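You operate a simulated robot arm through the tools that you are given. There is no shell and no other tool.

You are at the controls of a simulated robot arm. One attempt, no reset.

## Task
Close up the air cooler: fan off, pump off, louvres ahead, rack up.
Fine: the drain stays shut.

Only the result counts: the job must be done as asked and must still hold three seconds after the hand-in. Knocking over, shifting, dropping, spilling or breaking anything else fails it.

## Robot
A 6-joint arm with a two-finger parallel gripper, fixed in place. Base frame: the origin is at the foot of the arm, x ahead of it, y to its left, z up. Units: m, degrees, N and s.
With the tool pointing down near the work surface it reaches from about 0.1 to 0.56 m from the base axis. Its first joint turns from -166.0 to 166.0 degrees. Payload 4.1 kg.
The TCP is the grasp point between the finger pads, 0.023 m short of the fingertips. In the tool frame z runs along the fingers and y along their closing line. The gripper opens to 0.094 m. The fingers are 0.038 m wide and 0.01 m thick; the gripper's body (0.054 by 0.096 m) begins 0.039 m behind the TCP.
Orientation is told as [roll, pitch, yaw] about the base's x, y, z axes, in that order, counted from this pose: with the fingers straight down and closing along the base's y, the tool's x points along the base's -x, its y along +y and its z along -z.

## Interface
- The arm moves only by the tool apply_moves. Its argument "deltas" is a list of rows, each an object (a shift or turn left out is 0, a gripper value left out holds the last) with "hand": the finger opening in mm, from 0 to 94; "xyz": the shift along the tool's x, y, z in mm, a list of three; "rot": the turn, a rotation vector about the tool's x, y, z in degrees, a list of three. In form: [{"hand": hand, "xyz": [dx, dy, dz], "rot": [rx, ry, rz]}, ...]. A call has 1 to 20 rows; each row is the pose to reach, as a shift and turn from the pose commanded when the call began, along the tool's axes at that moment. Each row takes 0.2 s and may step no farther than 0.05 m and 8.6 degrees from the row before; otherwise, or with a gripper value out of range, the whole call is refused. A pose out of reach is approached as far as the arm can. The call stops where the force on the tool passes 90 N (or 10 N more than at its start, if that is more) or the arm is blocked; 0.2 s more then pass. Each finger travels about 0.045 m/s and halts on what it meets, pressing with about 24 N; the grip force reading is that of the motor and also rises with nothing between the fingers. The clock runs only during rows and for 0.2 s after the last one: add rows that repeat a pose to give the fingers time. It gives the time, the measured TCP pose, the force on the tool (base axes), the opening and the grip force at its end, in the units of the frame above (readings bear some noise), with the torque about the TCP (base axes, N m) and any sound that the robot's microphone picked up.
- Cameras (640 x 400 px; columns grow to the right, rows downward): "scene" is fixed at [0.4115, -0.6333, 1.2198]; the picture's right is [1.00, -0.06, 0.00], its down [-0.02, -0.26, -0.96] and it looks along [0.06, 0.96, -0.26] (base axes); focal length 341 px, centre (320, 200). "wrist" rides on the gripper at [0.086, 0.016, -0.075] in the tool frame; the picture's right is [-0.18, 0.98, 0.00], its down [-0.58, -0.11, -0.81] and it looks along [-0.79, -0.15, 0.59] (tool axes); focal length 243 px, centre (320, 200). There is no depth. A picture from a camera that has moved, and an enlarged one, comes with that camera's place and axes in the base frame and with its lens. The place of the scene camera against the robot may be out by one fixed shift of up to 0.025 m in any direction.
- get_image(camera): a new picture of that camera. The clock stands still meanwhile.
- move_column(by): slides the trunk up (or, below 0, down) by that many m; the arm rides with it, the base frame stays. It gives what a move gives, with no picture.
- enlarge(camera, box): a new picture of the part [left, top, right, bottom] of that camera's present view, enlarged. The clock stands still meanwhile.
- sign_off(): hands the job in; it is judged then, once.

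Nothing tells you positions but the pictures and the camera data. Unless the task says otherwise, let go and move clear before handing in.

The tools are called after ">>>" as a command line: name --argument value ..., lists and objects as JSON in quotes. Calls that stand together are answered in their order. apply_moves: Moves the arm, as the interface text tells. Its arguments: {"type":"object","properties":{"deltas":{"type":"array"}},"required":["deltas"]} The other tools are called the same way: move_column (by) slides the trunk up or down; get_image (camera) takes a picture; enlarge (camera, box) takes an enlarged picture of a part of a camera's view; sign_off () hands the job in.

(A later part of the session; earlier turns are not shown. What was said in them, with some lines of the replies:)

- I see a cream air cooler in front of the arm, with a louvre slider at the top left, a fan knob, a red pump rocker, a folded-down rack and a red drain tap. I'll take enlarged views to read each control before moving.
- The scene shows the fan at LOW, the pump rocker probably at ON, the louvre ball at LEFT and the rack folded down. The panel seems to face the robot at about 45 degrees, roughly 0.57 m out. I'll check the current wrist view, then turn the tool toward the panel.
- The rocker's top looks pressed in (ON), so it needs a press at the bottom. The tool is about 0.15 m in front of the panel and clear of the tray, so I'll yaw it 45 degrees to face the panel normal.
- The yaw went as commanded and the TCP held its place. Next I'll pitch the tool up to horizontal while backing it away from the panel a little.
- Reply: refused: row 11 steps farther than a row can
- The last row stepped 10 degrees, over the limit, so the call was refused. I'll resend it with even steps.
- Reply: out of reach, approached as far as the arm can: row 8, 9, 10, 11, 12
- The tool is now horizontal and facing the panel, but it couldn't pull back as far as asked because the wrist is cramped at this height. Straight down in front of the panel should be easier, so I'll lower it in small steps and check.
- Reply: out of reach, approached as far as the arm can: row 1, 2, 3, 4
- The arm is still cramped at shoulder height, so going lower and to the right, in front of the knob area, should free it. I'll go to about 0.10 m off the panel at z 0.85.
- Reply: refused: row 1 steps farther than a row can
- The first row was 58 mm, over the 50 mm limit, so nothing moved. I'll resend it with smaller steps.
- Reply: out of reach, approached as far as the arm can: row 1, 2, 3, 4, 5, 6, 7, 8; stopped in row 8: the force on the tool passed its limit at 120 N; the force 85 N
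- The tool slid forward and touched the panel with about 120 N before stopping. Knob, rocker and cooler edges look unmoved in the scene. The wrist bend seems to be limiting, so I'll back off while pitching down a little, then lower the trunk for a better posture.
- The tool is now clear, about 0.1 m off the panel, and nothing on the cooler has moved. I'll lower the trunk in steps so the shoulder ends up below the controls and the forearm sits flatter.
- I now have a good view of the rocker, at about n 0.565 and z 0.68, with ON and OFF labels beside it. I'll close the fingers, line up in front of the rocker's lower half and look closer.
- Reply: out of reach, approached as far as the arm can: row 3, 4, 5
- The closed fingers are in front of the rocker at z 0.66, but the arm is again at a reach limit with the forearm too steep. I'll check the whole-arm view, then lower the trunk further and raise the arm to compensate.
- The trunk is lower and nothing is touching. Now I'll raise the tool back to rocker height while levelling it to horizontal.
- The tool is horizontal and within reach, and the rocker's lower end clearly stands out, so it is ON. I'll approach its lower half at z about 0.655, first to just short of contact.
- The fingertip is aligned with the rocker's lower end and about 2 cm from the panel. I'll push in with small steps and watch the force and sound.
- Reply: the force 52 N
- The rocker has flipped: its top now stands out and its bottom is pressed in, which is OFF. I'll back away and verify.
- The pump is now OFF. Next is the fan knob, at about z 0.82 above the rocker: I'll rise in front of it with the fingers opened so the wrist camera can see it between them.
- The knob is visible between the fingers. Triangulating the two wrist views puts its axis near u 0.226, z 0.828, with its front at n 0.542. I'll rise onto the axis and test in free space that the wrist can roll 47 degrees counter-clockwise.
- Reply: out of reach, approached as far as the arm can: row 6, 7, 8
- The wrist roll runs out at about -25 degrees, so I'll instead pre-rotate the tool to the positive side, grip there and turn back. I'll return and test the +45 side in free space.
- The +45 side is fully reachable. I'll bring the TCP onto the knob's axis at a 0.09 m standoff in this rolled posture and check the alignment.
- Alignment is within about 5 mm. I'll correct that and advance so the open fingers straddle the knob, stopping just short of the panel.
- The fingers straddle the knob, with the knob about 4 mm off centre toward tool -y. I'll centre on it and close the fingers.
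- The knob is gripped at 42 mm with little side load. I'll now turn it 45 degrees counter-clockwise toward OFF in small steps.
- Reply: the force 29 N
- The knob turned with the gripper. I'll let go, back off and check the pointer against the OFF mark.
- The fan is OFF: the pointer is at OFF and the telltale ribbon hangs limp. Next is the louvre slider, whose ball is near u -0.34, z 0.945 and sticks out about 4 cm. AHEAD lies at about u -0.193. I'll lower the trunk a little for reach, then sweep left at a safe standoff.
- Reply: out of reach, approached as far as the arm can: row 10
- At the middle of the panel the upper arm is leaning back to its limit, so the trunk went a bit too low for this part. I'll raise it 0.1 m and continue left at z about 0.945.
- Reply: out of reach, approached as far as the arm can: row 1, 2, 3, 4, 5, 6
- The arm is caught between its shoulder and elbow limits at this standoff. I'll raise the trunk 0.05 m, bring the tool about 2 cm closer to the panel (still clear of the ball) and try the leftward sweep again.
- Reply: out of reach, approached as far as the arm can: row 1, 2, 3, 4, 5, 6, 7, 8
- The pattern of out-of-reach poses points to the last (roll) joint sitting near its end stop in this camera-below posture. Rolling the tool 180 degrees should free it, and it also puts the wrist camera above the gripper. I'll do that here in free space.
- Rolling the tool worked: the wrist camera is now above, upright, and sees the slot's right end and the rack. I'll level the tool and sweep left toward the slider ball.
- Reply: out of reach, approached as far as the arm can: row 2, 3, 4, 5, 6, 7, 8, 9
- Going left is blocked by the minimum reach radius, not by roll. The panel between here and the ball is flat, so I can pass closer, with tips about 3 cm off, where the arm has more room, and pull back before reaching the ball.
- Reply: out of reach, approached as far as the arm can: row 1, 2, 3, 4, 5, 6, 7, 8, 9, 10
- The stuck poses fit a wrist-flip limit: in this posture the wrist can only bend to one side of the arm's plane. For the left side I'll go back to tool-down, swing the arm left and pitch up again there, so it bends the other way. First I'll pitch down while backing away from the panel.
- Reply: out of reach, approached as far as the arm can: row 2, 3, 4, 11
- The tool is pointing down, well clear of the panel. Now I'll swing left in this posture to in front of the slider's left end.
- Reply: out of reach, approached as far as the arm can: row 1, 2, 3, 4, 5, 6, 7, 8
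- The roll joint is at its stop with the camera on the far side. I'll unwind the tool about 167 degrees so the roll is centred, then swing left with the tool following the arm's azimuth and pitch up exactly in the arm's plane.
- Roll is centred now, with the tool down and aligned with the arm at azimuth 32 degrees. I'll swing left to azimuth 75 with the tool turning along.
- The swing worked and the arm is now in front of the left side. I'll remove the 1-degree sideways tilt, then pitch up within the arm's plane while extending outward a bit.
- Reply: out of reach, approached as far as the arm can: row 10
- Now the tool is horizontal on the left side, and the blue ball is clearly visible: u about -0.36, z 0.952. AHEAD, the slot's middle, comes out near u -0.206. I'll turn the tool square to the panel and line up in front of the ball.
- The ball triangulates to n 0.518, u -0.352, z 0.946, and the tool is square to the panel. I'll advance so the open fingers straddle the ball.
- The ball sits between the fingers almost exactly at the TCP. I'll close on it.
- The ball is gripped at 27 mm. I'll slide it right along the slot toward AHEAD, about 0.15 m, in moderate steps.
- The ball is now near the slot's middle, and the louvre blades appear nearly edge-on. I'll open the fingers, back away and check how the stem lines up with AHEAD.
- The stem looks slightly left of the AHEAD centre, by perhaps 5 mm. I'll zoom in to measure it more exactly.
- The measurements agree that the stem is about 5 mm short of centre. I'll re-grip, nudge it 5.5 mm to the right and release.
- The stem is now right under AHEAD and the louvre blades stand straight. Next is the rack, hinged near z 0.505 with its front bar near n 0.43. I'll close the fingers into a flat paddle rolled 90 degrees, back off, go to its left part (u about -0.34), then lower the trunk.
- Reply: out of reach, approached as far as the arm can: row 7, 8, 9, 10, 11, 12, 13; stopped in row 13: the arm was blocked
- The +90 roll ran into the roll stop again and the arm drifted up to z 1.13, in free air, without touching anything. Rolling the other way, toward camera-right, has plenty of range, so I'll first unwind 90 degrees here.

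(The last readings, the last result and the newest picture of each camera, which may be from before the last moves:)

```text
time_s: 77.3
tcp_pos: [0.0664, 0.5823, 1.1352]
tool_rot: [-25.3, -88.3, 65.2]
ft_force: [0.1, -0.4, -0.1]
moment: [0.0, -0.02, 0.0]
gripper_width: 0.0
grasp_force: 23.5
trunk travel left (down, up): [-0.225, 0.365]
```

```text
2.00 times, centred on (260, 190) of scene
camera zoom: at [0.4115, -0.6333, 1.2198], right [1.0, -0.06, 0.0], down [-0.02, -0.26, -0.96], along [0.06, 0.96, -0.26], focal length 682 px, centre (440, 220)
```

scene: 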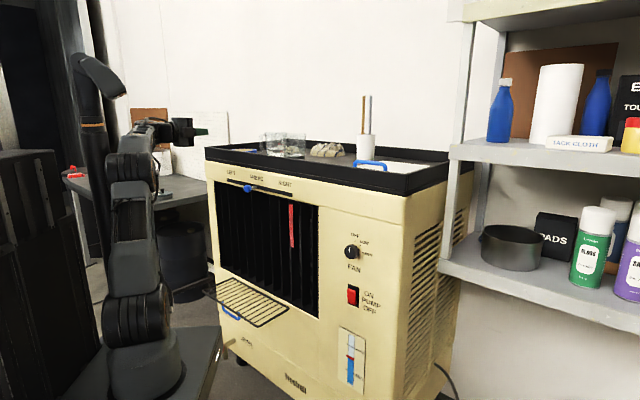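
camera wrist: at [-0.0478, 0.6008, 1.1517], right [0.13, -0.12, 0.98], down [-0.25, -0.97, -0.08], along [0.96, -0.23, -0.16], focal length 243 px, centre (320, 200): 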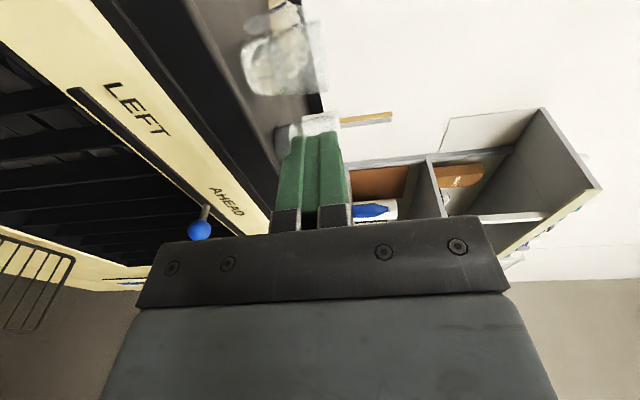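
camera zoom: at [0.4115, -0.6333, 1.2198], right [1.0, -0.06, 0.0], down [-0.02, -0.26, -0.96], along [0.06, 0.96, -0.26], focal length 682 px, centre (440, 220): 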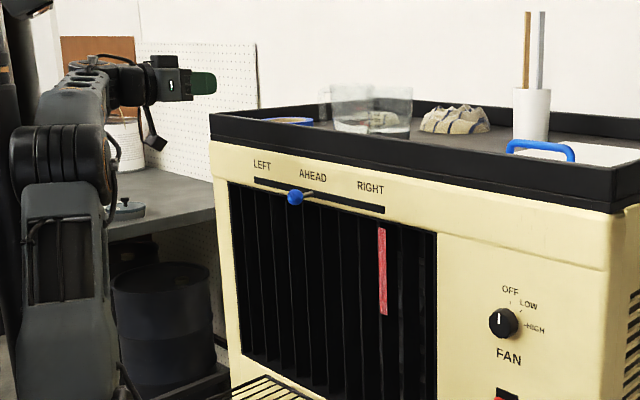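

All cooler items are undisturbed. I'll continue rolling the same way, putting the camera on the right, and back away to n about 0.39.

>>> apply_moves --deltas '[{"rot": [0, 0, -8.2], "xyz": [0, 0, -10]}, {"rot": [0, 0, -16.4], "xyz": [0, 0, -20]}, {"rot": [0, 0, -24.6], "xyz": [0, 0, -30]}, {"rot": [0, 0, -32.8], "xyz": [0, 0, -40]}, {"rot": [0, 0, -41], "xyz": [0, 0, -50]}, {"rot": [0, 0, -49.2], "xyz": [0, 0, -60]}, {"rot": [0, 0, -57.4], "xyz": [0, 0, -70]}, {"rot": [0, 0, -65.6], "xyz": [0, 0, -70]}, {"rot": [0, 0, -73.8], "xyz": [0, 0, -70]}, {"rot": [0, 0, -82], "xyz": [0, 0, -70]}, {"rot": [0, 0, -90], "xyz": [0, 0, -70]}]'

>>> get_image --camera "wrist"

>>> get_image --camera "scene"

```text
time_s: 79.9
tcp_pos: [0.0718, 0.5401, 1.1349]
tool_rot: [-88.4, 0.6, 123.6]
ft_force: [0.0, 0.7, 0.2]
moment: [-0.02, 0.04, -0.03]
gripper_width: 0.0
grasp_force: 23.7
trunk travel left (down, up): [-0.225, 0.365]
stopped in row 11: the arm was blocked; the commanded pose is now the measured one
```

```text
taken
camera wrist: at [0.0563, 0.4266, 1.122], right [-0.12, 0.13, -0.98], down [-0.99, 0.04, 0.12], along [0.06, 0.99, 0.12], focal length 243 px, centre (320, 200)
```

wrist: 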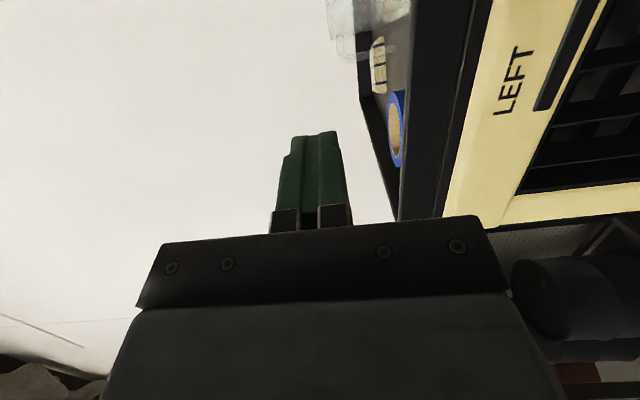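

```text
taken
```

scene: 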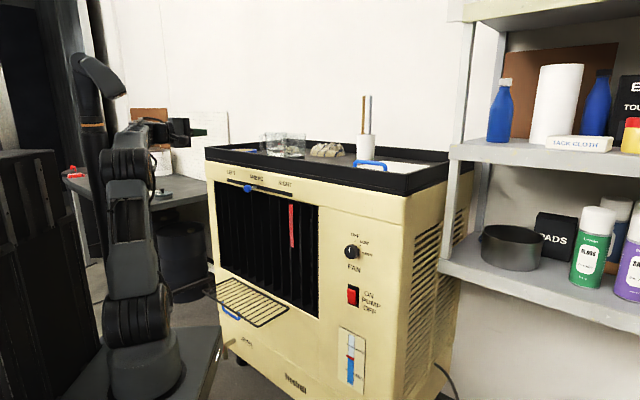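

The arm reported being blocked while retreating at this height, though the tool itself feels no force. I'll look closely at what is near the arm, maybe the mast that rides with the trunk.

>>> enlarge --camera "scene" --box '[40, 40, 260, 400]'

>>> enlarge --camera "scene" --box '[60, 40, 260, 165]'

```text
1.11 times, centred on (150, 220) of scene
camera zoom: at [0.4115, -0.6333, 1.2198], right [1.0, -0.06, 0.0], down [-0.02, -0.26, -0.96], along [0.06, 0.96, -0.26], focal length 379 px, centre (509, 178)
```

zoom: 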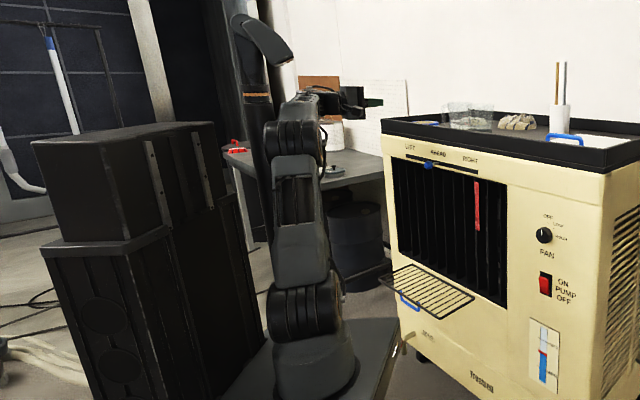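

```text
3.20 times, centred on (160, 102) of scene
camera zoom: at [0.4115, -0.6333, 1.2198], right [1.0, -0.06, 0.0], down [-0.02, -0.26, -0.96], along [0.06, 0.96, -0.26], focal length 1091 px, centre (832, 512)
```

zoom: 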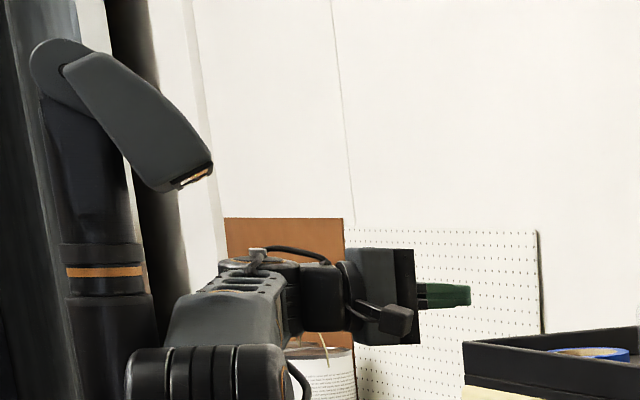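

The arm's base joint seems to stop at about 97 degrees, probably on the mast, so I must keep the wrist to the right of that. I'll scoop the rack's front bar with the tool pitched about 45 degrees down, which keeps every joint mid-range. First I'll square the azimuth, then pitch down.

>>> apply_moves --deltas '[{"rot": [0, -4, 0], "xyz": [8, 0, 0]}, {"rot": [0, -8, 0], "xyz": [16, 0, 0]}, {"rot": [0, -11.4, 0], "xyz": [20, 0, 0]}]'

>>> apply_moves --deltas '[{"rot": [-7.5, 0, 0]}, {"rot": [-15, 0, 0]}, {"rot": [-22.5, 0, 0]}, {"rot": [-30, 0, 0]}, {"rot": [-37.5, 0, 0]}, {"rot": [-45, 0, 0]}]'

>>> get_image --camera "wrist"

>>> get_image --camera "scene"

```text
time_s: 80.7
tcp_pos: [0.0805, 0.5254, 1.134]
tool_rot: [-88.4, 0.6, 135.2]
ft_force: [0.2, -0.1, -1.1]
moment: [-0.02, 0.02, 0.01]
gripper_width: 0.0001
grasp_force: 23.9
trunk travel left (down, up): [-0.225, 0.365]
```

```text
time_s: 82.1
tcp_pos: [0.0804, 0.5236, 1.133]
tool_rot: [-43.2, 0.5, 135.3]
ft_force: [-0.5, -0.2, -0.2]
moment: [0.01, -0.01, 0.02]
gripper_width: 0.0
grasp_force: 23.8
trunk travel left (down, up): [-0.225, 0.365]
```

```text
taken
camera wrist: at [0.0965, 0.4184, 1.1781], right [-0.63, -0.38, -0.67], down [-0.75, 0.08, 0.66], along [-0.2, 0.92, -0.34], focal length 243 px, centre (320, 200)
```

wrist: 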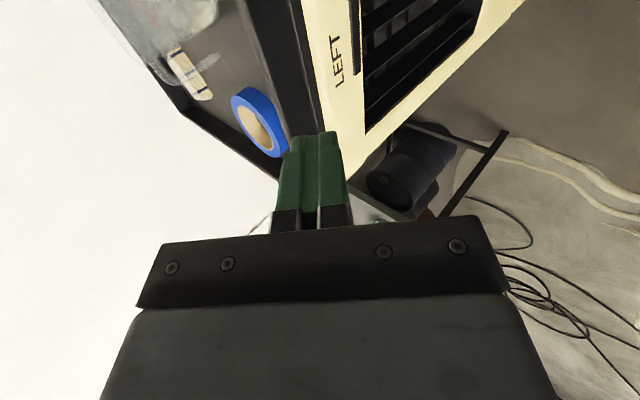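

```text
taken
```

scene: 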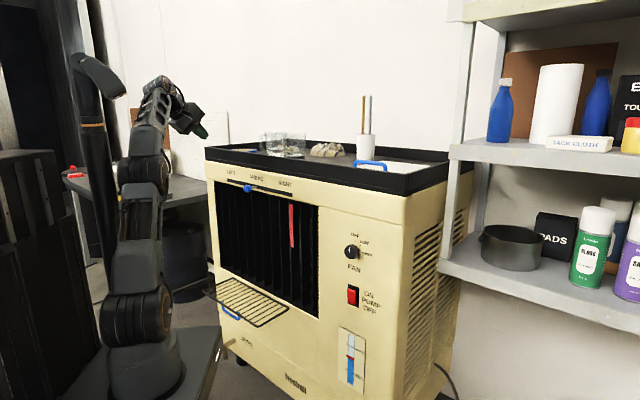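

The posture is comfortable now, with the tool pitched 45 degrees down and no limits hit. I'll lower the trunk the rest of the way and take a look at the rack.

>>> move_column --by -0.2

>>> get_image --camera "wrist"

>>> get_image --camera "scene"

```text
time_s: 84.3
tcp_pos: [0.08, 0.5232, 0.9328]
tool_rot: [-43.2, 0.4, 135.1]
ft_force: [-0.4, -0.9, -1.2]
moment: [0.0, 0.0, 0.02]
gripper_width: 0.0002
grasp_force: 24.4
trunk travel left (down, up): [-0.025, 0.565]
```

```text
taken
camera wrist: at [0.0965, 0.4182, 0.9783], right [-0.63, -0.38, -0.68], down [-0.75, 0.08, 0.66], along [-0.2, 0.92, -0.33], focal length 243 px, centre (320, 200)
```

wrist: 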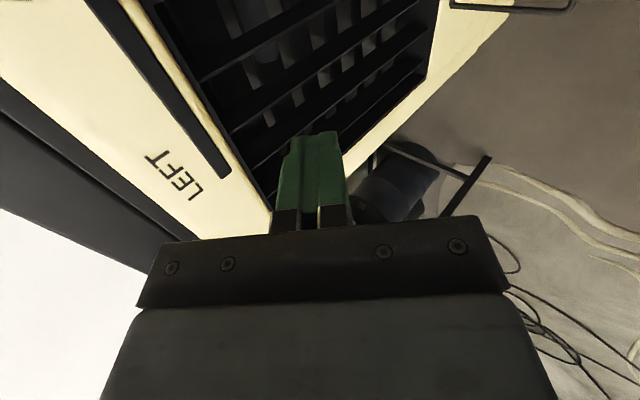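

```text
taken
```

scene: 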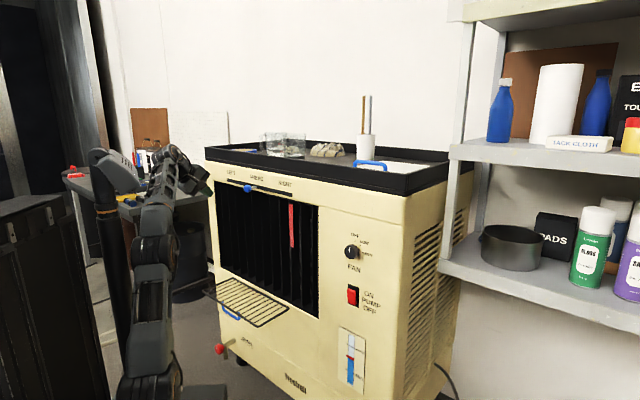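

The trunk is nearly at the bottom. Next I'll lower the arm in front of the rack to about z 0.63 while turning slightly left, so the wrist camera can see the front bar and handle.

>>> apply_moves --deltas '[{"xyz": [0, 29, 24], "rot": [0, -0.9, -0.9]}, {"xyz": [0, 59, 48], "rot": [0, -1.7, -1.8]}, {"xyz": [0, 88, 72], "rot": [0, -2.6, -2.7]}, {"xyz": [0, 117, 96], "rot": [0, -3.4, -3.6]}, {"xyz": [0, 147, 120], "rot": [0, -4.3, -4.6]}, {"xyz": [0, 176, 144], "rot": [0, -5.1, -5.5]}, {"xyz": [0, 205, 168], "rot": [0, -6, -6.4]}, {"xyz": [0, 234, 191], "rot": [0, -6.8, -7.3]}]'

>>> get_image --camera "wrist"

>>> get_image --camera "scene"

```text
time_s: 86.1
tcp_pos: [0.0564, 0.4933, 0.633]
tool_rot: [-43.3, 0.5, 145.2]
ft_force: [0.8, 0.6, 0.0]
moment: [0.02, 0.0, -0.01]
gripper_width: 0.0
grasp_force: 24.1
trunk travel left (down, up): [-0.025, 0.565]
```

```text
taken
camera wrist: at [0.0901, 0.3921, 0.677], right [-0.56, -0.49, -0.68], down [-0.75, -0.05, 0.66], along [-0.36, 0.87, -0.34], focal length 243 px, centre (320, 200)
```

wrist: 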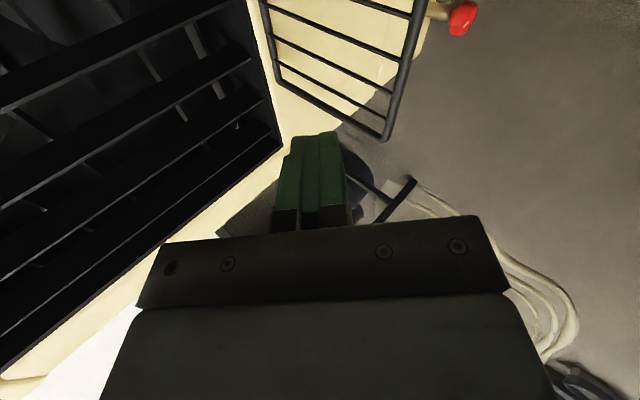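

```text
taken
```

scene: 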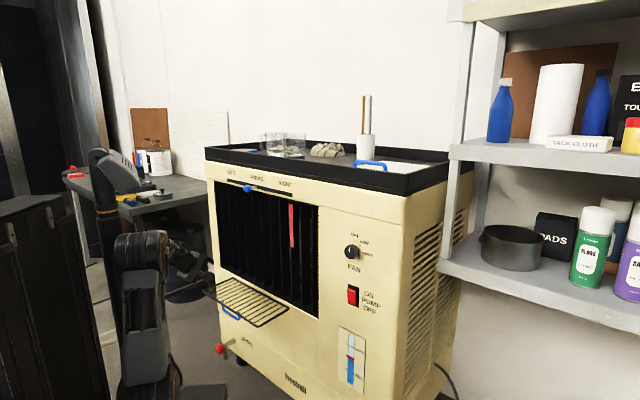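

I can see the rack's left end: front bar at n about 0.414, z 0.515, and hinge at n about 0.56. The handle starts further right, near u -0.27. I'll go down outside the front bar at u about -0.32 until the paddle tip is below it.

>>> apply_moves --deltas '[{"xyz": [-17, 39, 9]}, {"xyz": [-17, 60, 31]}, {"xyz": [-17, 81, 53]}, {"xyz": [-17, 102, 76]}, {"xyz": [-17, 122, 98]}]'

>>> get_image --camera "wrist"

>>> enlarge --camera "scene" --box '[130, 230, 320, 350]'

```text
time_s: 87.3
tcp_pos: [0.0307, 0.4861, 0.478]
tool_rot: [-43.2, 0.4, 145.2]
ft_force: [0.3, 0.3, 0.3]
moment: [-0.01, -0.03, -0.01]
gripper_width: 0.0
grasp_force: 23.8
trunk travel left (down, up): [-0.025, 0.565]
```

```text
taken
camera wrist: at [0.0641, 0.3848, 0.5229], right [-0.56, -0.48, -0.67], down [-0.75, -0.05, 0.66], along [-0.35, 0.87, -0.34], focal length 243 px, centre (320, 200)
```

wrist: 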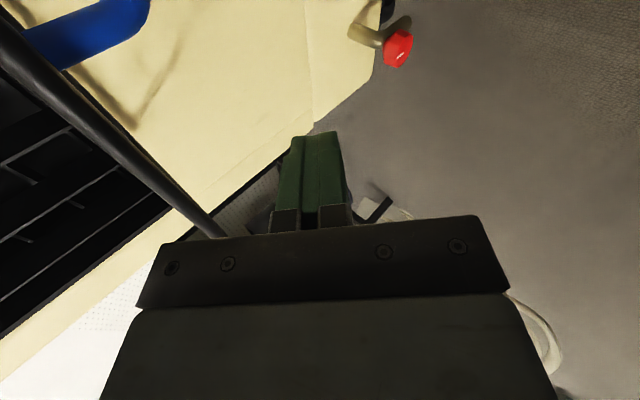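

```text
3.33 times, centred on (225, 290) of scene
camera zoom: at [0.4115, -0.6333, 1.2198], right [1.0, -0.06, 0.0], down [-0.02, -0.26, -0.96], along [0.06, 0.96, -0.26], focal length 1137 px, centre (637, -100)
```

zoom: 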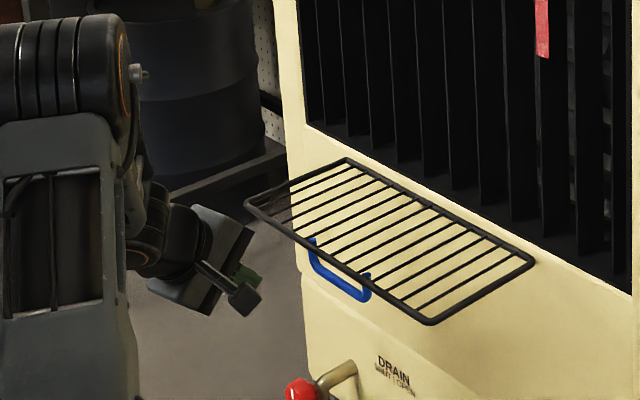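

The paddle is outside and below the front bar. Combining both views puts the bar at n 0.407, z 0.531 and the hinge near n 0.54, z 0.533. I'll move the paddle up and inward to just short of the bar.

>>> apply_moves --deltas '[{"xyz": [0, -13, -6]}, {"xyz": [0, -26, -11]}, {"xyz": [0, -38, -16]}]'

>>> get_image --camera "wrist"

>>> enlarge --camera "scene" --box '[130, 230, 320, 350]'

```text
time_s: 88.1
tcp_pos: [0.0397, 0.4993, 0.5169]
tool_rot: [-43.2, 0.5, 145.1]
ft_force: [-0.4, -0.6, 0.4]
moment: [0.02, 0.0, -0.04]
gripper_width: 0.0003
grasp_force: 23.6
trunk travel left (down, up): [-0.025, 0.565]
```

```text
taken
camera wrist: at [0.0731, 0.398, 0.562], right [-0.56, -0.49, -0.68], down [-0.75, -0.05, 0.66], along [-0.35, 0.87, -0.34], focal length 243 px, centre (320, 200)
```

wrist: 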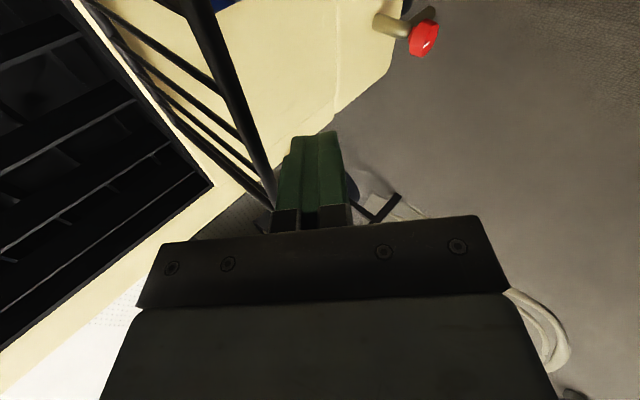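

```text
3.33 times, centred on (225, 290) of scene
camera zoom: at [0.4115, -0.6333, 1.2198], right [1.0, -0.06, 0.0], down [-0.02, -0.26, -0.96], along [0.06, 0.96, -0.26], focal length 1137 px, centre (637, -100)
```

zoom: 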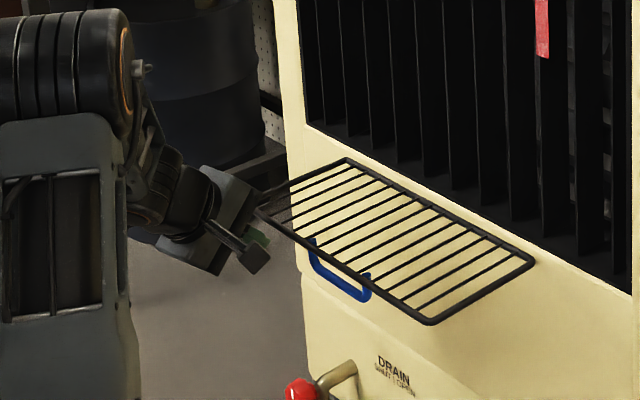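

The bar is about 14 mm from the paddle's upper face, right where I want it. I'll make contact and lift the rack along its arc to about 30 degrees, then check.

>>> apply_moves --deltas '[{"xyz": [1, -7, 0]}, {"xyz": [1.9, -14, 0.7]}, {"xyz": [2.1, -23, -7]}, {"xyz": [2.3, -32.4, -15.7]}, {"xyz": [2.8, -42, -22]}, {"xyz": [3.4, -52.2, -28]}, {"xyz": [4.2, -63, -32.5]}, {"xyz": [5.1, -73.7, -36.8]}]'

>>> get_image --camera "wrist"

>>> enlarge --camera "scene" --box '[130, 230, 320, 350]'

```text
time_s: 89.9
tcp_pos: [0.0605, 0.5221, 0.5956]
tool_rot: [-43.3, 0.5, 145.1]
ft_force: [-1.9, -1.2, 0.0]
moment: [0.02, 0.0, -0.02]
gripper_width: 0.0
grasp_force: 23.7
trunk travel left (down, up): [-0.025, 0.565]
```

```text
taken
camera wrist: at [0.0936, 0.4203, 0.6395], right [-0.56, -0.48, -0.68], down [-0.75, -0.05, 0.66], along [-0.35, 0.87, -0.34], focal length 243 px, centre (320, 200)
```

wrist: 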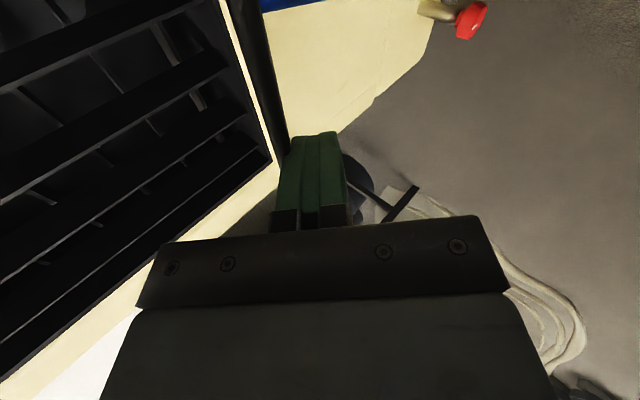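

```text
3.33 times, centred on (225, 290) of scene
camera zoom: at [0.4115, -0.6333, 1.2198], right [1.0, -0.06, 0.0], down [-0.02, -0.26, -0.96], along [0.06, 0.96, -0.26], focal length 1137 px, centre (637, -100)
```

zoom: 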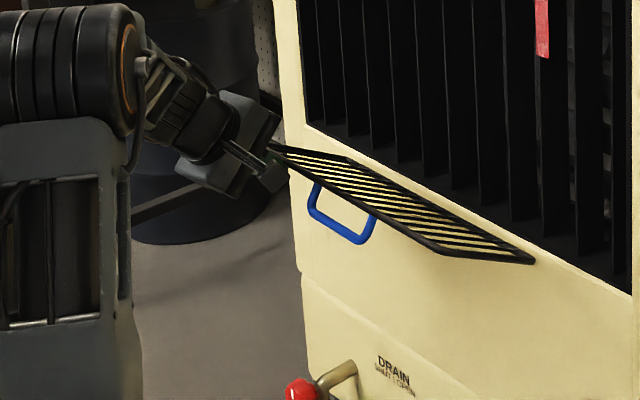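

The rack is rising smoothly with only about 2 N. I'll continue along the arc to about 65 degrees.

>>> apply_moves --deltas '[{"xyz": [1.2, -11.3, -2.4]}, {"xyz": [2.4, -22.6, -4.8]}, {"xyz": [3.3, -30.4, -5.5]}, {"xyz": [4.3, -38.3, -5.8]}, {"xyz": [5.4, -46.5, -5.5]}, {"xyz": [6.5, -54.7, -5.2]}, {"xyz": [8, -64.5, -3.5]}, {"xyz": [9.6, -74.5, -1.6]}]'

>>> get_image --camera "wrist"

>>> enlarge --camera "scene" --box '[130, 230, 320, 350]'

```text
time_s: 91.7
tcp_pos: [0.0959, 0.5585, 0.6456]
tool_rot: [-43.2, 0.5, 145.2]
ft_force: [0.0, 0.1, -2.3]
moment: [0.01, 0.07, -0.01]
gripper_width: 0.0
grasp_force: 24.2
trunk travel left (down, up): [-0.025, 0.565]
```

```text
taken
camera wrist: at [0.1297, 0.4582, 0.6906], right [-0.56, -0.49, -0.67], down [-0.75, -0.05, 0.66], along [-0.35, 0.87, -0.34], focal length 243 px, centre (320, 200)
```

wrist: 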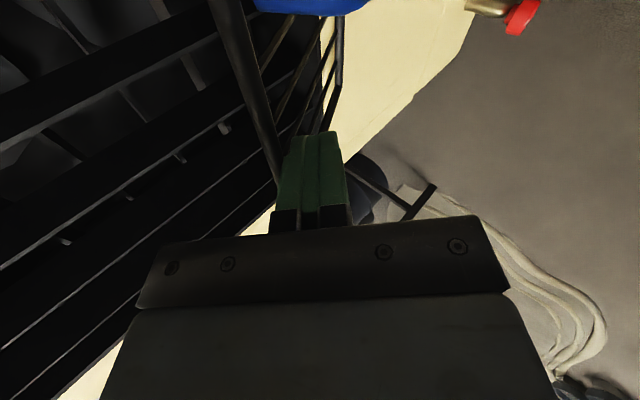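

```text
3.33 times, centred on (225, 290) of scene
camera zoom: at [0.4115, -0.6333, 1.2198], right [1.0, -0.06, 0.0], down [-0.02, -0.26, -0.96], along [0.06, 0.96, -0.26], focal length 1137 px, centre (637, -100)
```

zoom: 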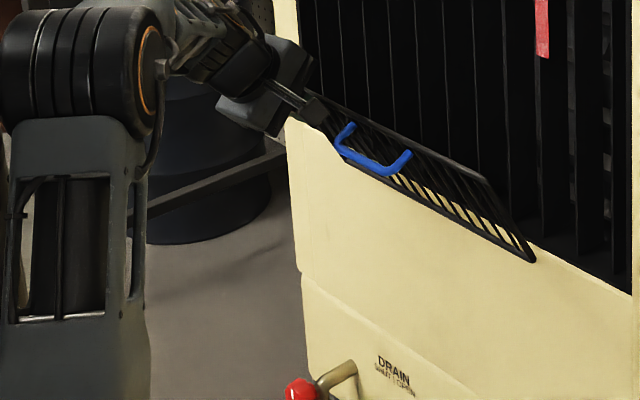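

The rack is up at roughly 60–65 degrees with almost no load. I'll continue pushing it inward to about 85 degrees.

>>> apply_moves --deltas '[{"xyz": [1.6, -9.3, 3.6]}, {"xyz": [3.3, -18.7, 7.2]}, {"xyz": [5, -27.3, 12.2]}, {"xyz": [6.8, -35.9, 17.3]}]'

>>> get_image --camera "wrist"

>>> enlarge --camera "scene" --box '[130, 210, 320, 330]'

```text
time_s: 92.7
tcp_pos: [0.1247, 0.5856, 0.6579]
tool_rot: [-43.2, 0.5, 145.1]
ft_force: [-1.3, -0.1, -1.0]
moment: [0.01, 0.03, 0.01]
gripper_width: 0.0002
grasp_force: 23.8
trunk travel left (down, up): [-0.025, 0.565]
```

```text
taken
camera wrist: at [0.1587, 0.4848, 0.7023], right [-0.56, -0.49, -0.67], down [-0.75, -0.05, 0.66], along [-0.35, 0.87, -0.34], focal length 243 px, centre (320, 200)
```

wrist: 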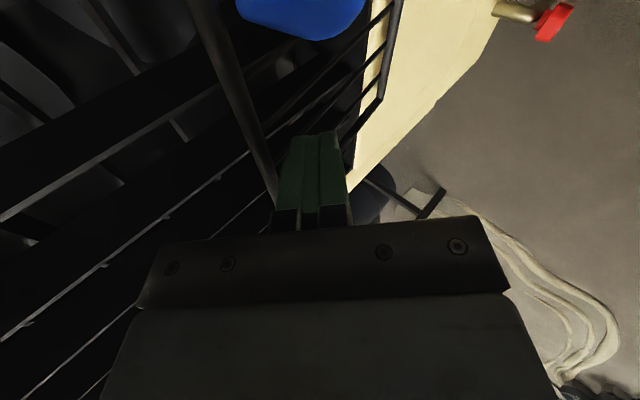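

```text
3.33 times, centred on (225, 270) of scene
camera zoom: at [0.4115, -0.6333, 1.2198], right [1.0, -0.06, 0.0], down [-0.02, -0.26, -0.96], along [0.06, 0.96, -0.26], focal length 1137 px, centre (637, -33)
```

zoom: 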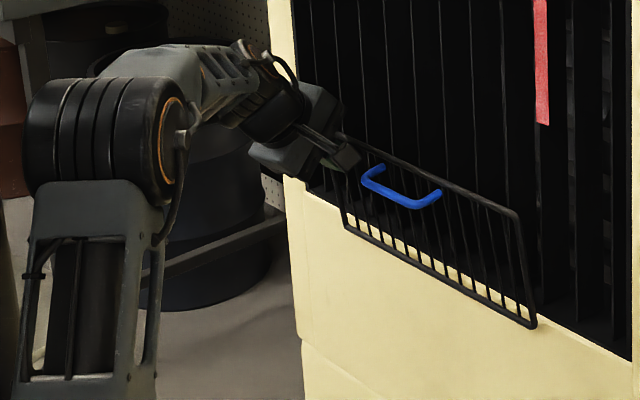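

The rack is near 80 degrees and close to the panel. I'll push it inward in small steps and watch for the stop or latch.

>>> apply_moves --deltas '[{"xyz": [0.7, -2.9, 2.7]}, {"xyz": [1.4, -5.7, 5.4]}, {"xyz": [2.1, -8.6, 8.1]}, {"xyz": [2.8, -11.5, 10.8]}]'

>>> enlarge --camera "scene" --box '[130, 210, 320, 330]'

>>> get_image --camera "wrist"

```text
time_s: 93.7
tcp_pos: [0.1364, 0.5983, 0.6588]
tool_rot: [-43.3, 0.6, 145.0]
ft_force: [0.9, 0.0, -0.9]
moment: [-0.03, -0.02, 0.0]
gripper_width: 0.0001
grasp_force: 24.2
trunk travel left (down, up): [-0.025, 0.565]
```

```text
3.33 times, centred on (225, 270) of scene
camera zoom: at [0.4115, -0.6333, 1.2198], right [1.0, -0.06, 0.0], down [-0.02, -0.26, -0.96], along [0.06, 0.96, -0.26], focal length 1137 px, centre (637, -33)
```

zoom: 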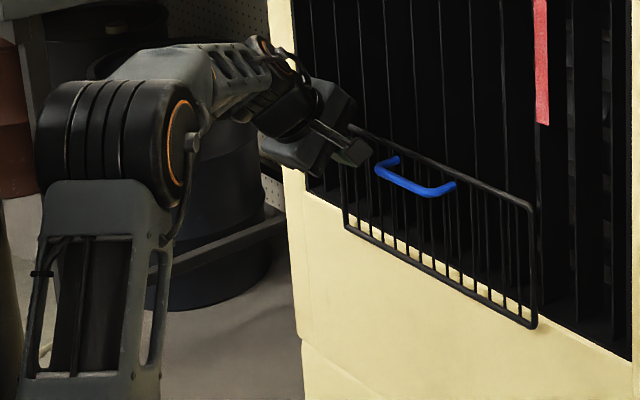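

```text
taken
camera wrist: at [0.1693, 0.4963, 0.7029], right [-0.56, -0.49, -0.68], down [-0.75, -0.05, 0.66], along [-0.35, 0.87, -0.34], focal length 243 px, centre (320, 200)
```

wrist: 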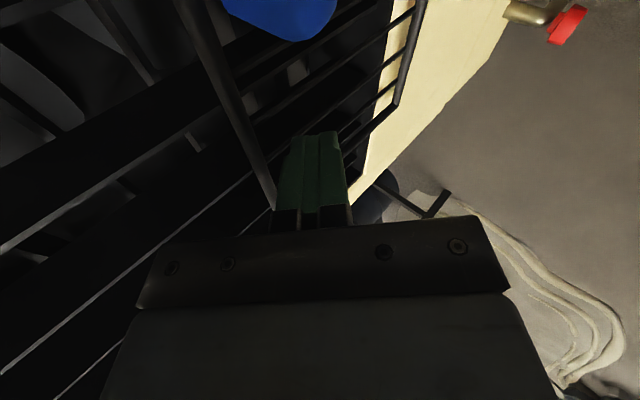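

It's still moving freely at nearly vertical. I'll keep pushing gently in small steps until it seats.

>>> apply_moves --deltas '[{"xyz": [0.7, -2.9, 2.7]}, {"xyz": [1.4, -5.7, 5.4]}, {"xyz": [2.1, -8.6, 8.1]}]'

>>> enlarge --camera "scene" --box '[200, 210, 310, 330]'

>>> get_image --camera "wrist"

```text
time_s: 94.7
tcp_pos: [0.1369, 0.6015, 0.6571]
tool_rot: [-42.6, 0.6, 144.9]
ft_force: [-39.7, -44.1, 13.1]
moment: [-0.39, 0.05, -0.9]
gripper_width: 0.0
grasp_force: 23.7
trunk travel left (down, up): [-0.025, 0.565]
stopped in row 3: the force on the tool passed its limit at 91 N (the readings are from after the stop); the commanded pose is now the measured one
```

```text
3.33 times, centred on (255, 270) of scene
camera zoom: at [0.4115, -0.6333, 1.2198], right [1.0, -0.06, 0.0], down [-0.02, -0.26, -0.96], along [0.06, 0.96, -0.26], focal length 1137 px, centre (537, -33)
```

zoom: 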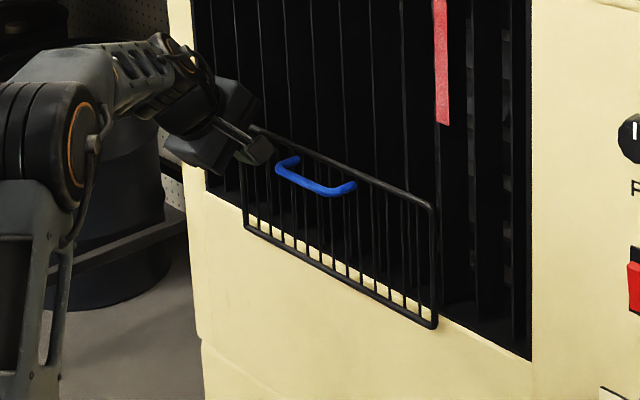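

```text
taken
camera wrist: at [0.1713, 0.4999, 0.7038], right [-0.56, -0.49, -0.67], down [-0.75, -0.04, 0.66], along [-0.35, 0.87, -0.34], focal length 243 px, centre (320, 200)
```

wrist: 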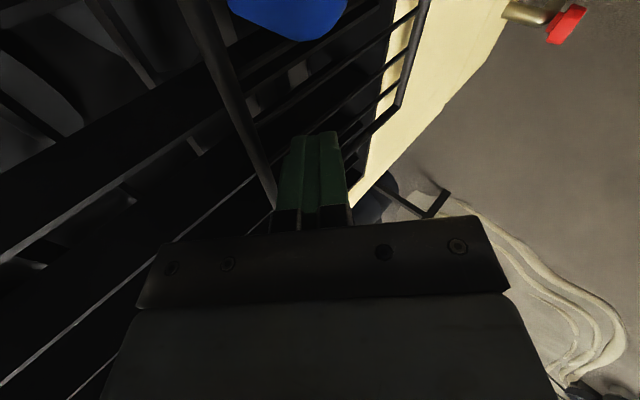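

The push met a hard stop near n 0.522, so the rack is fully up against its stop. I'll ease off a little and see whether it stays.

>>> apply_moves --deltas '[{"xyz": [-0.9, 3.6, -3.4]}, {"xyz": [-1.8, 7.2, -6.7]}, {"xyz": [-2.7, 10.8, -10]}]'

>>> enlarge --camera "scene" --box '[200, 210, 310, 330]'

>>> get_image --camera "wrist"

```text
time_s: 95.5
tcp_pos: [0.133, 0.5938, 0.655]
tool_rot: [-42.4, 0.8, 144.8]
ft_force: [1.0, 0.0, 0.9]
moment: [-0.02, 0.01, 0.02]
gripper_width: 0.0001
grasp_force: 24.0
trunk travel left (down, up): [-0.025, 0.565]
```

```text
3.33 times, centred on (255, 270) of scene
camera zoom: at [0.4115, -0.6333, 1.2198], right [1.0, -0.06, 0.0], down [-0.02, -0.26, -0.96], along [0.06, 0.96, -0.26], focal length 1137 px, centre (537, -33)
```

zoom: 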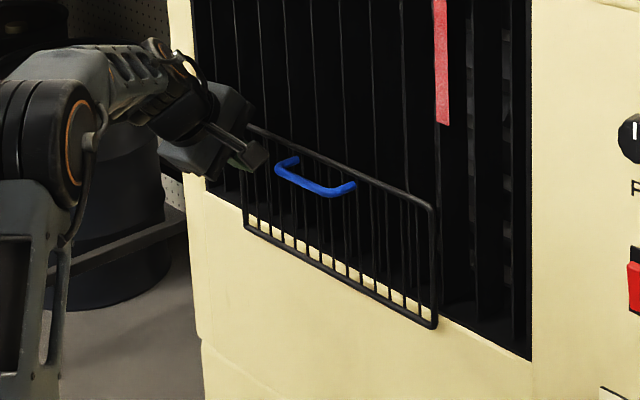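

```text
taken
camera wrist: at [0.1655, 0.4923, 0.7004], right [-0.56, -0.49, -0.67], down [-0.75, -0.04, 0.66], along [-0.35, 0.87, -0.35], focal length 243 px, centre (320, 200)
```

wrist: 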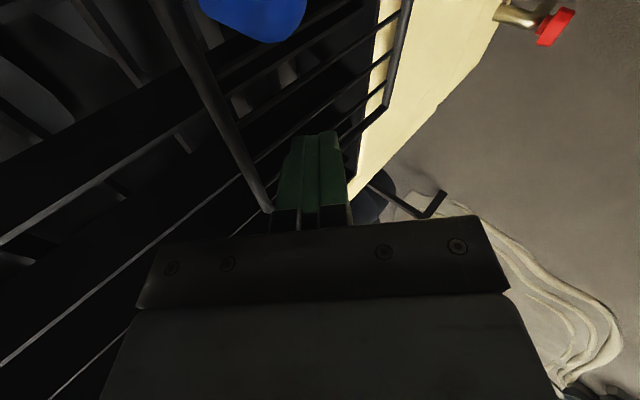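

The rack stays up on its own. I'll withdraw outward and up, clear of the handle.

>>> apply_moves --deltas '[{"xyz": [-1.8, 7.2, -6.7]}, {"xyz": [-3.5, 14.3, -13.5]}, {"xyz": [-5.3, 21.5, -20.2]}, {"xyz": [-5.3, 21.5, -50]}, {"xyz": [-5.3, 21.5, -80]}, {"xyz": [-5.3, 21.5, -110]}]'

>>> get_image --camera "scene"

>>> enlarge --camera "scene" --box '[200, 210, 310, 330]'

>>> get_image --camera "wrist"

```text
time_s: 96.9
tcp_pos: [0.0757, 0.5224, 0.7227]
tool_rot: [-42.4, 0.7, 144.7]
ft_force: [-0.5, 0.9, 0.8]
moment: [-0.03, 0.0, -0.01]
gripper_width: 0.0
grasp_force: 23.9
trunk travel left (down, up): [-0.025, 0.565]
```

```text
taken
```

scene: 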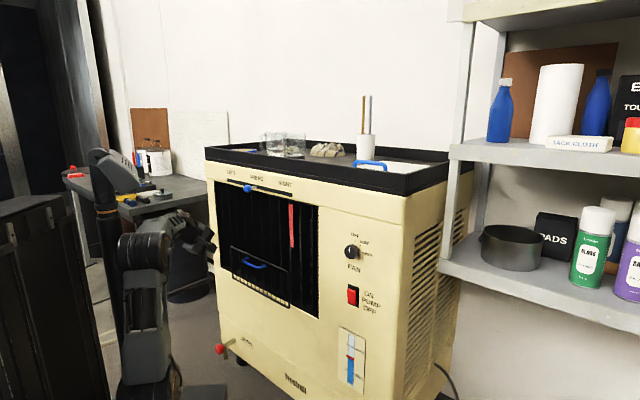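

```text
3.33 times, centred on (255, 270) of scene
camera zoom: at [0.4115, -0.6333, 1.2198], right [1.0, -0.06, 0.0], down [-0.02, -0.26, -0.96], along [0.06, 0.96, -0.26], focal length 1137 px, centre (537, -33)
```

zoom: 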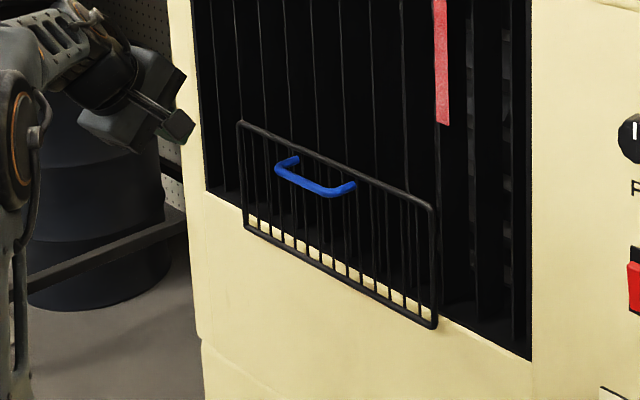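

```text
taken
camera wrist: at [0.1088, 0.4216, 0.7676], right [-0.56, -0.49, -0.67], down [-0.75, -0.04, 0.66], along [-0.35, 0.87, -0.35], focal length 243 px, centre (320, 200)
```

wrist: 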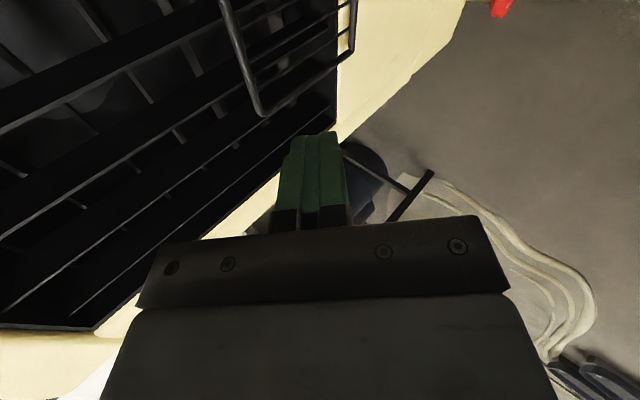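

The rack stands upright unaided. I'll move the arm a bit further clear, let time pass, and verify all the controls and the drain once more.

>>> apply_moves --deltas '[{"xyz": [0, 10, -20]}, {"xyz": [0, 20, -40]}, {"xyz": [0, 20, -40]}, {"xyz": [0, 20, -40]}, {"xyz": [0, 20, -40]}, {"xyz": [0, 20, -40]}, {"xyz": [0, 20, -40]}, {"xyz": [0, 20, -40]}, {"xyz": [0, 20, -40]}, {"xyz": [0, 20, -40]}, {"xyz": [0, 20, -40]}, {"xyz": [0, 20, -40]}, {"xyz": [0, 20, -40]}, {"xyz": [0, 20, -40]}, {"xyz": [0, 20, -40]}]'

>>> get_image --camera "scene"

>>> enlarge --camera "scene" --box '[200, 150, 330, 231]'

>>> enlarge --camera "scene" --box '[320, 225, 400, 310]'

>>> enlarge --camera "scene" --box '[200, 320, 328, 400]'

>>> enlarge --camera "scene" --box '[200, 210, 310, 330]'

```text
time_s: 100.1
tcp_pos: [0.0494, 0.4879, 0.7381]
tool_rot: [-42.5, 0.7, 144.8]
ft_force: [-0.1, 0.3, 0.1]
moment: [0.01, 0.0, -0.03]
gripper_width: 0.0003
grasp_force: 24.3
trunk travel left (down, up): [-0.025, 0.565]
```

```text
taken
```

scene: 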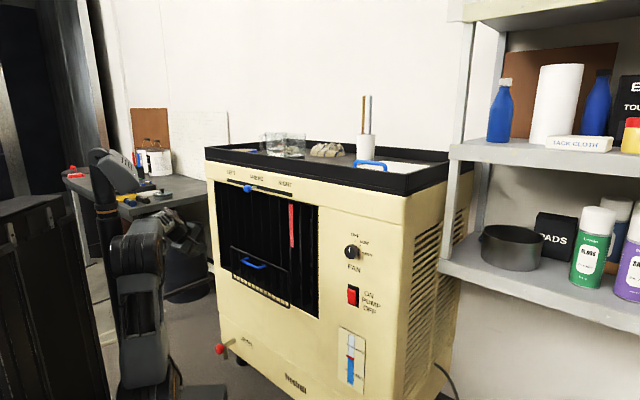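

```text
4.92 times, centred on (265, 190) of scene
camera zoom: at [0.4115, -0.6333, 1.2198], right [1.0, -0.06, 0.0], down [-0.02, -0.26, -0.96], along [0.06, 0.96, -0.26], focal length 1679 px, centre (591, 247)
```

zoom: 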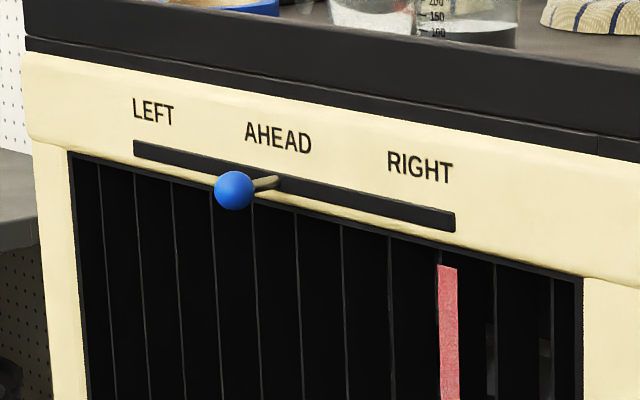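

```text
4.71 times, centred on (360, 268) of scene
camera zoom: at [0.4115, -0.6333, 1.2198], right [1.0, -0.06, 0.0], down [-0.02, -0.26, -0.96], along [0.06, 0.96, -0.26], focal length 1605 px, centre (132, -118)
```

zoom: 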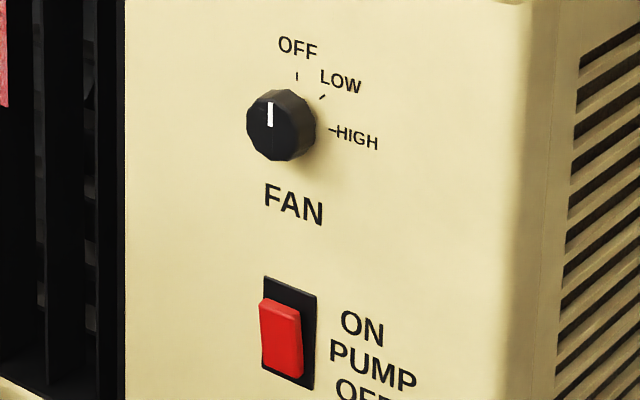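

```text
5.00 times, centred on (264, 360) of scene
camera zoom: at [0.4115, -0.6333, 1.2198], right [1.0, -0.06, 0.0], down [-0.02, -0.26, -0.96], along [0.06, 0.96, -0.26], focal length 1705 px, centre (600, -600)
```

zoom: 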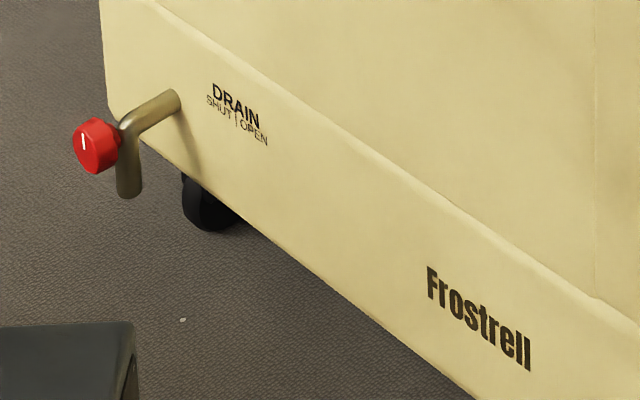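

```text
3.33 times, centred on (255, 270) of scene
camera zoom: at [0.4115, -0.6333, 1.2198], right [1.0, -0.06, 0.0], down [-0.02, -0.26, -0.96], along [0.06, 0.96, -0.26], focal length 1137 px, centre (537, -33)
```

zoom: 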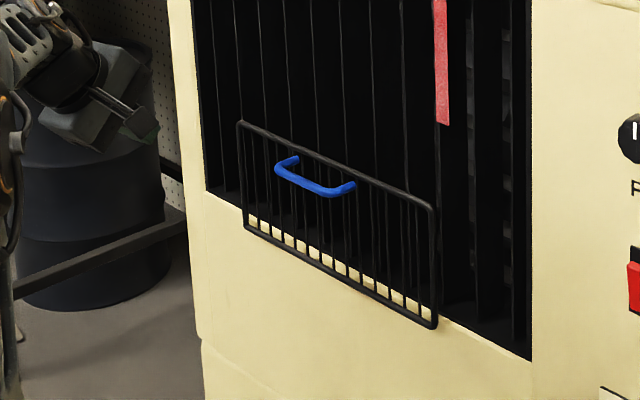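

Everything checks out: fan pointer at OFF, pump rocker OFF, louvre stem under AHEAD with the blades straight, rack upright unaided for several seconds, and drain and cooler unmoved. The arm is clear and holding nothing, so I'm handing in.

>>> sign_off

```text
The job is handed in.
```

I closed up the air cooler and handed the job in. The last pictures, taken just before, show everything as you asked:

- **Fan:** the knob points to OFF, and the ribbon in the window hangs limp.
- **Pump:** the rocker is pressed to OFF.
- **Louvres:** the slider is under AHEAD and the blades stand straight.
- **Rack:** it is folded up and stayed up on its own for more than three seconds after I let go.
- **Drain:** I didn't touch it, and its red knob hasn't moved from shut.

Two contacts were harder than I wanted. Early on, the gripper bumped the front panel with about 120 N. Later, it pressed the rack against its stop with about 90 N. Neither moved the cooler or anything on it, as far as the pictures show.

The arm is clear of the cooler and holding nothing.
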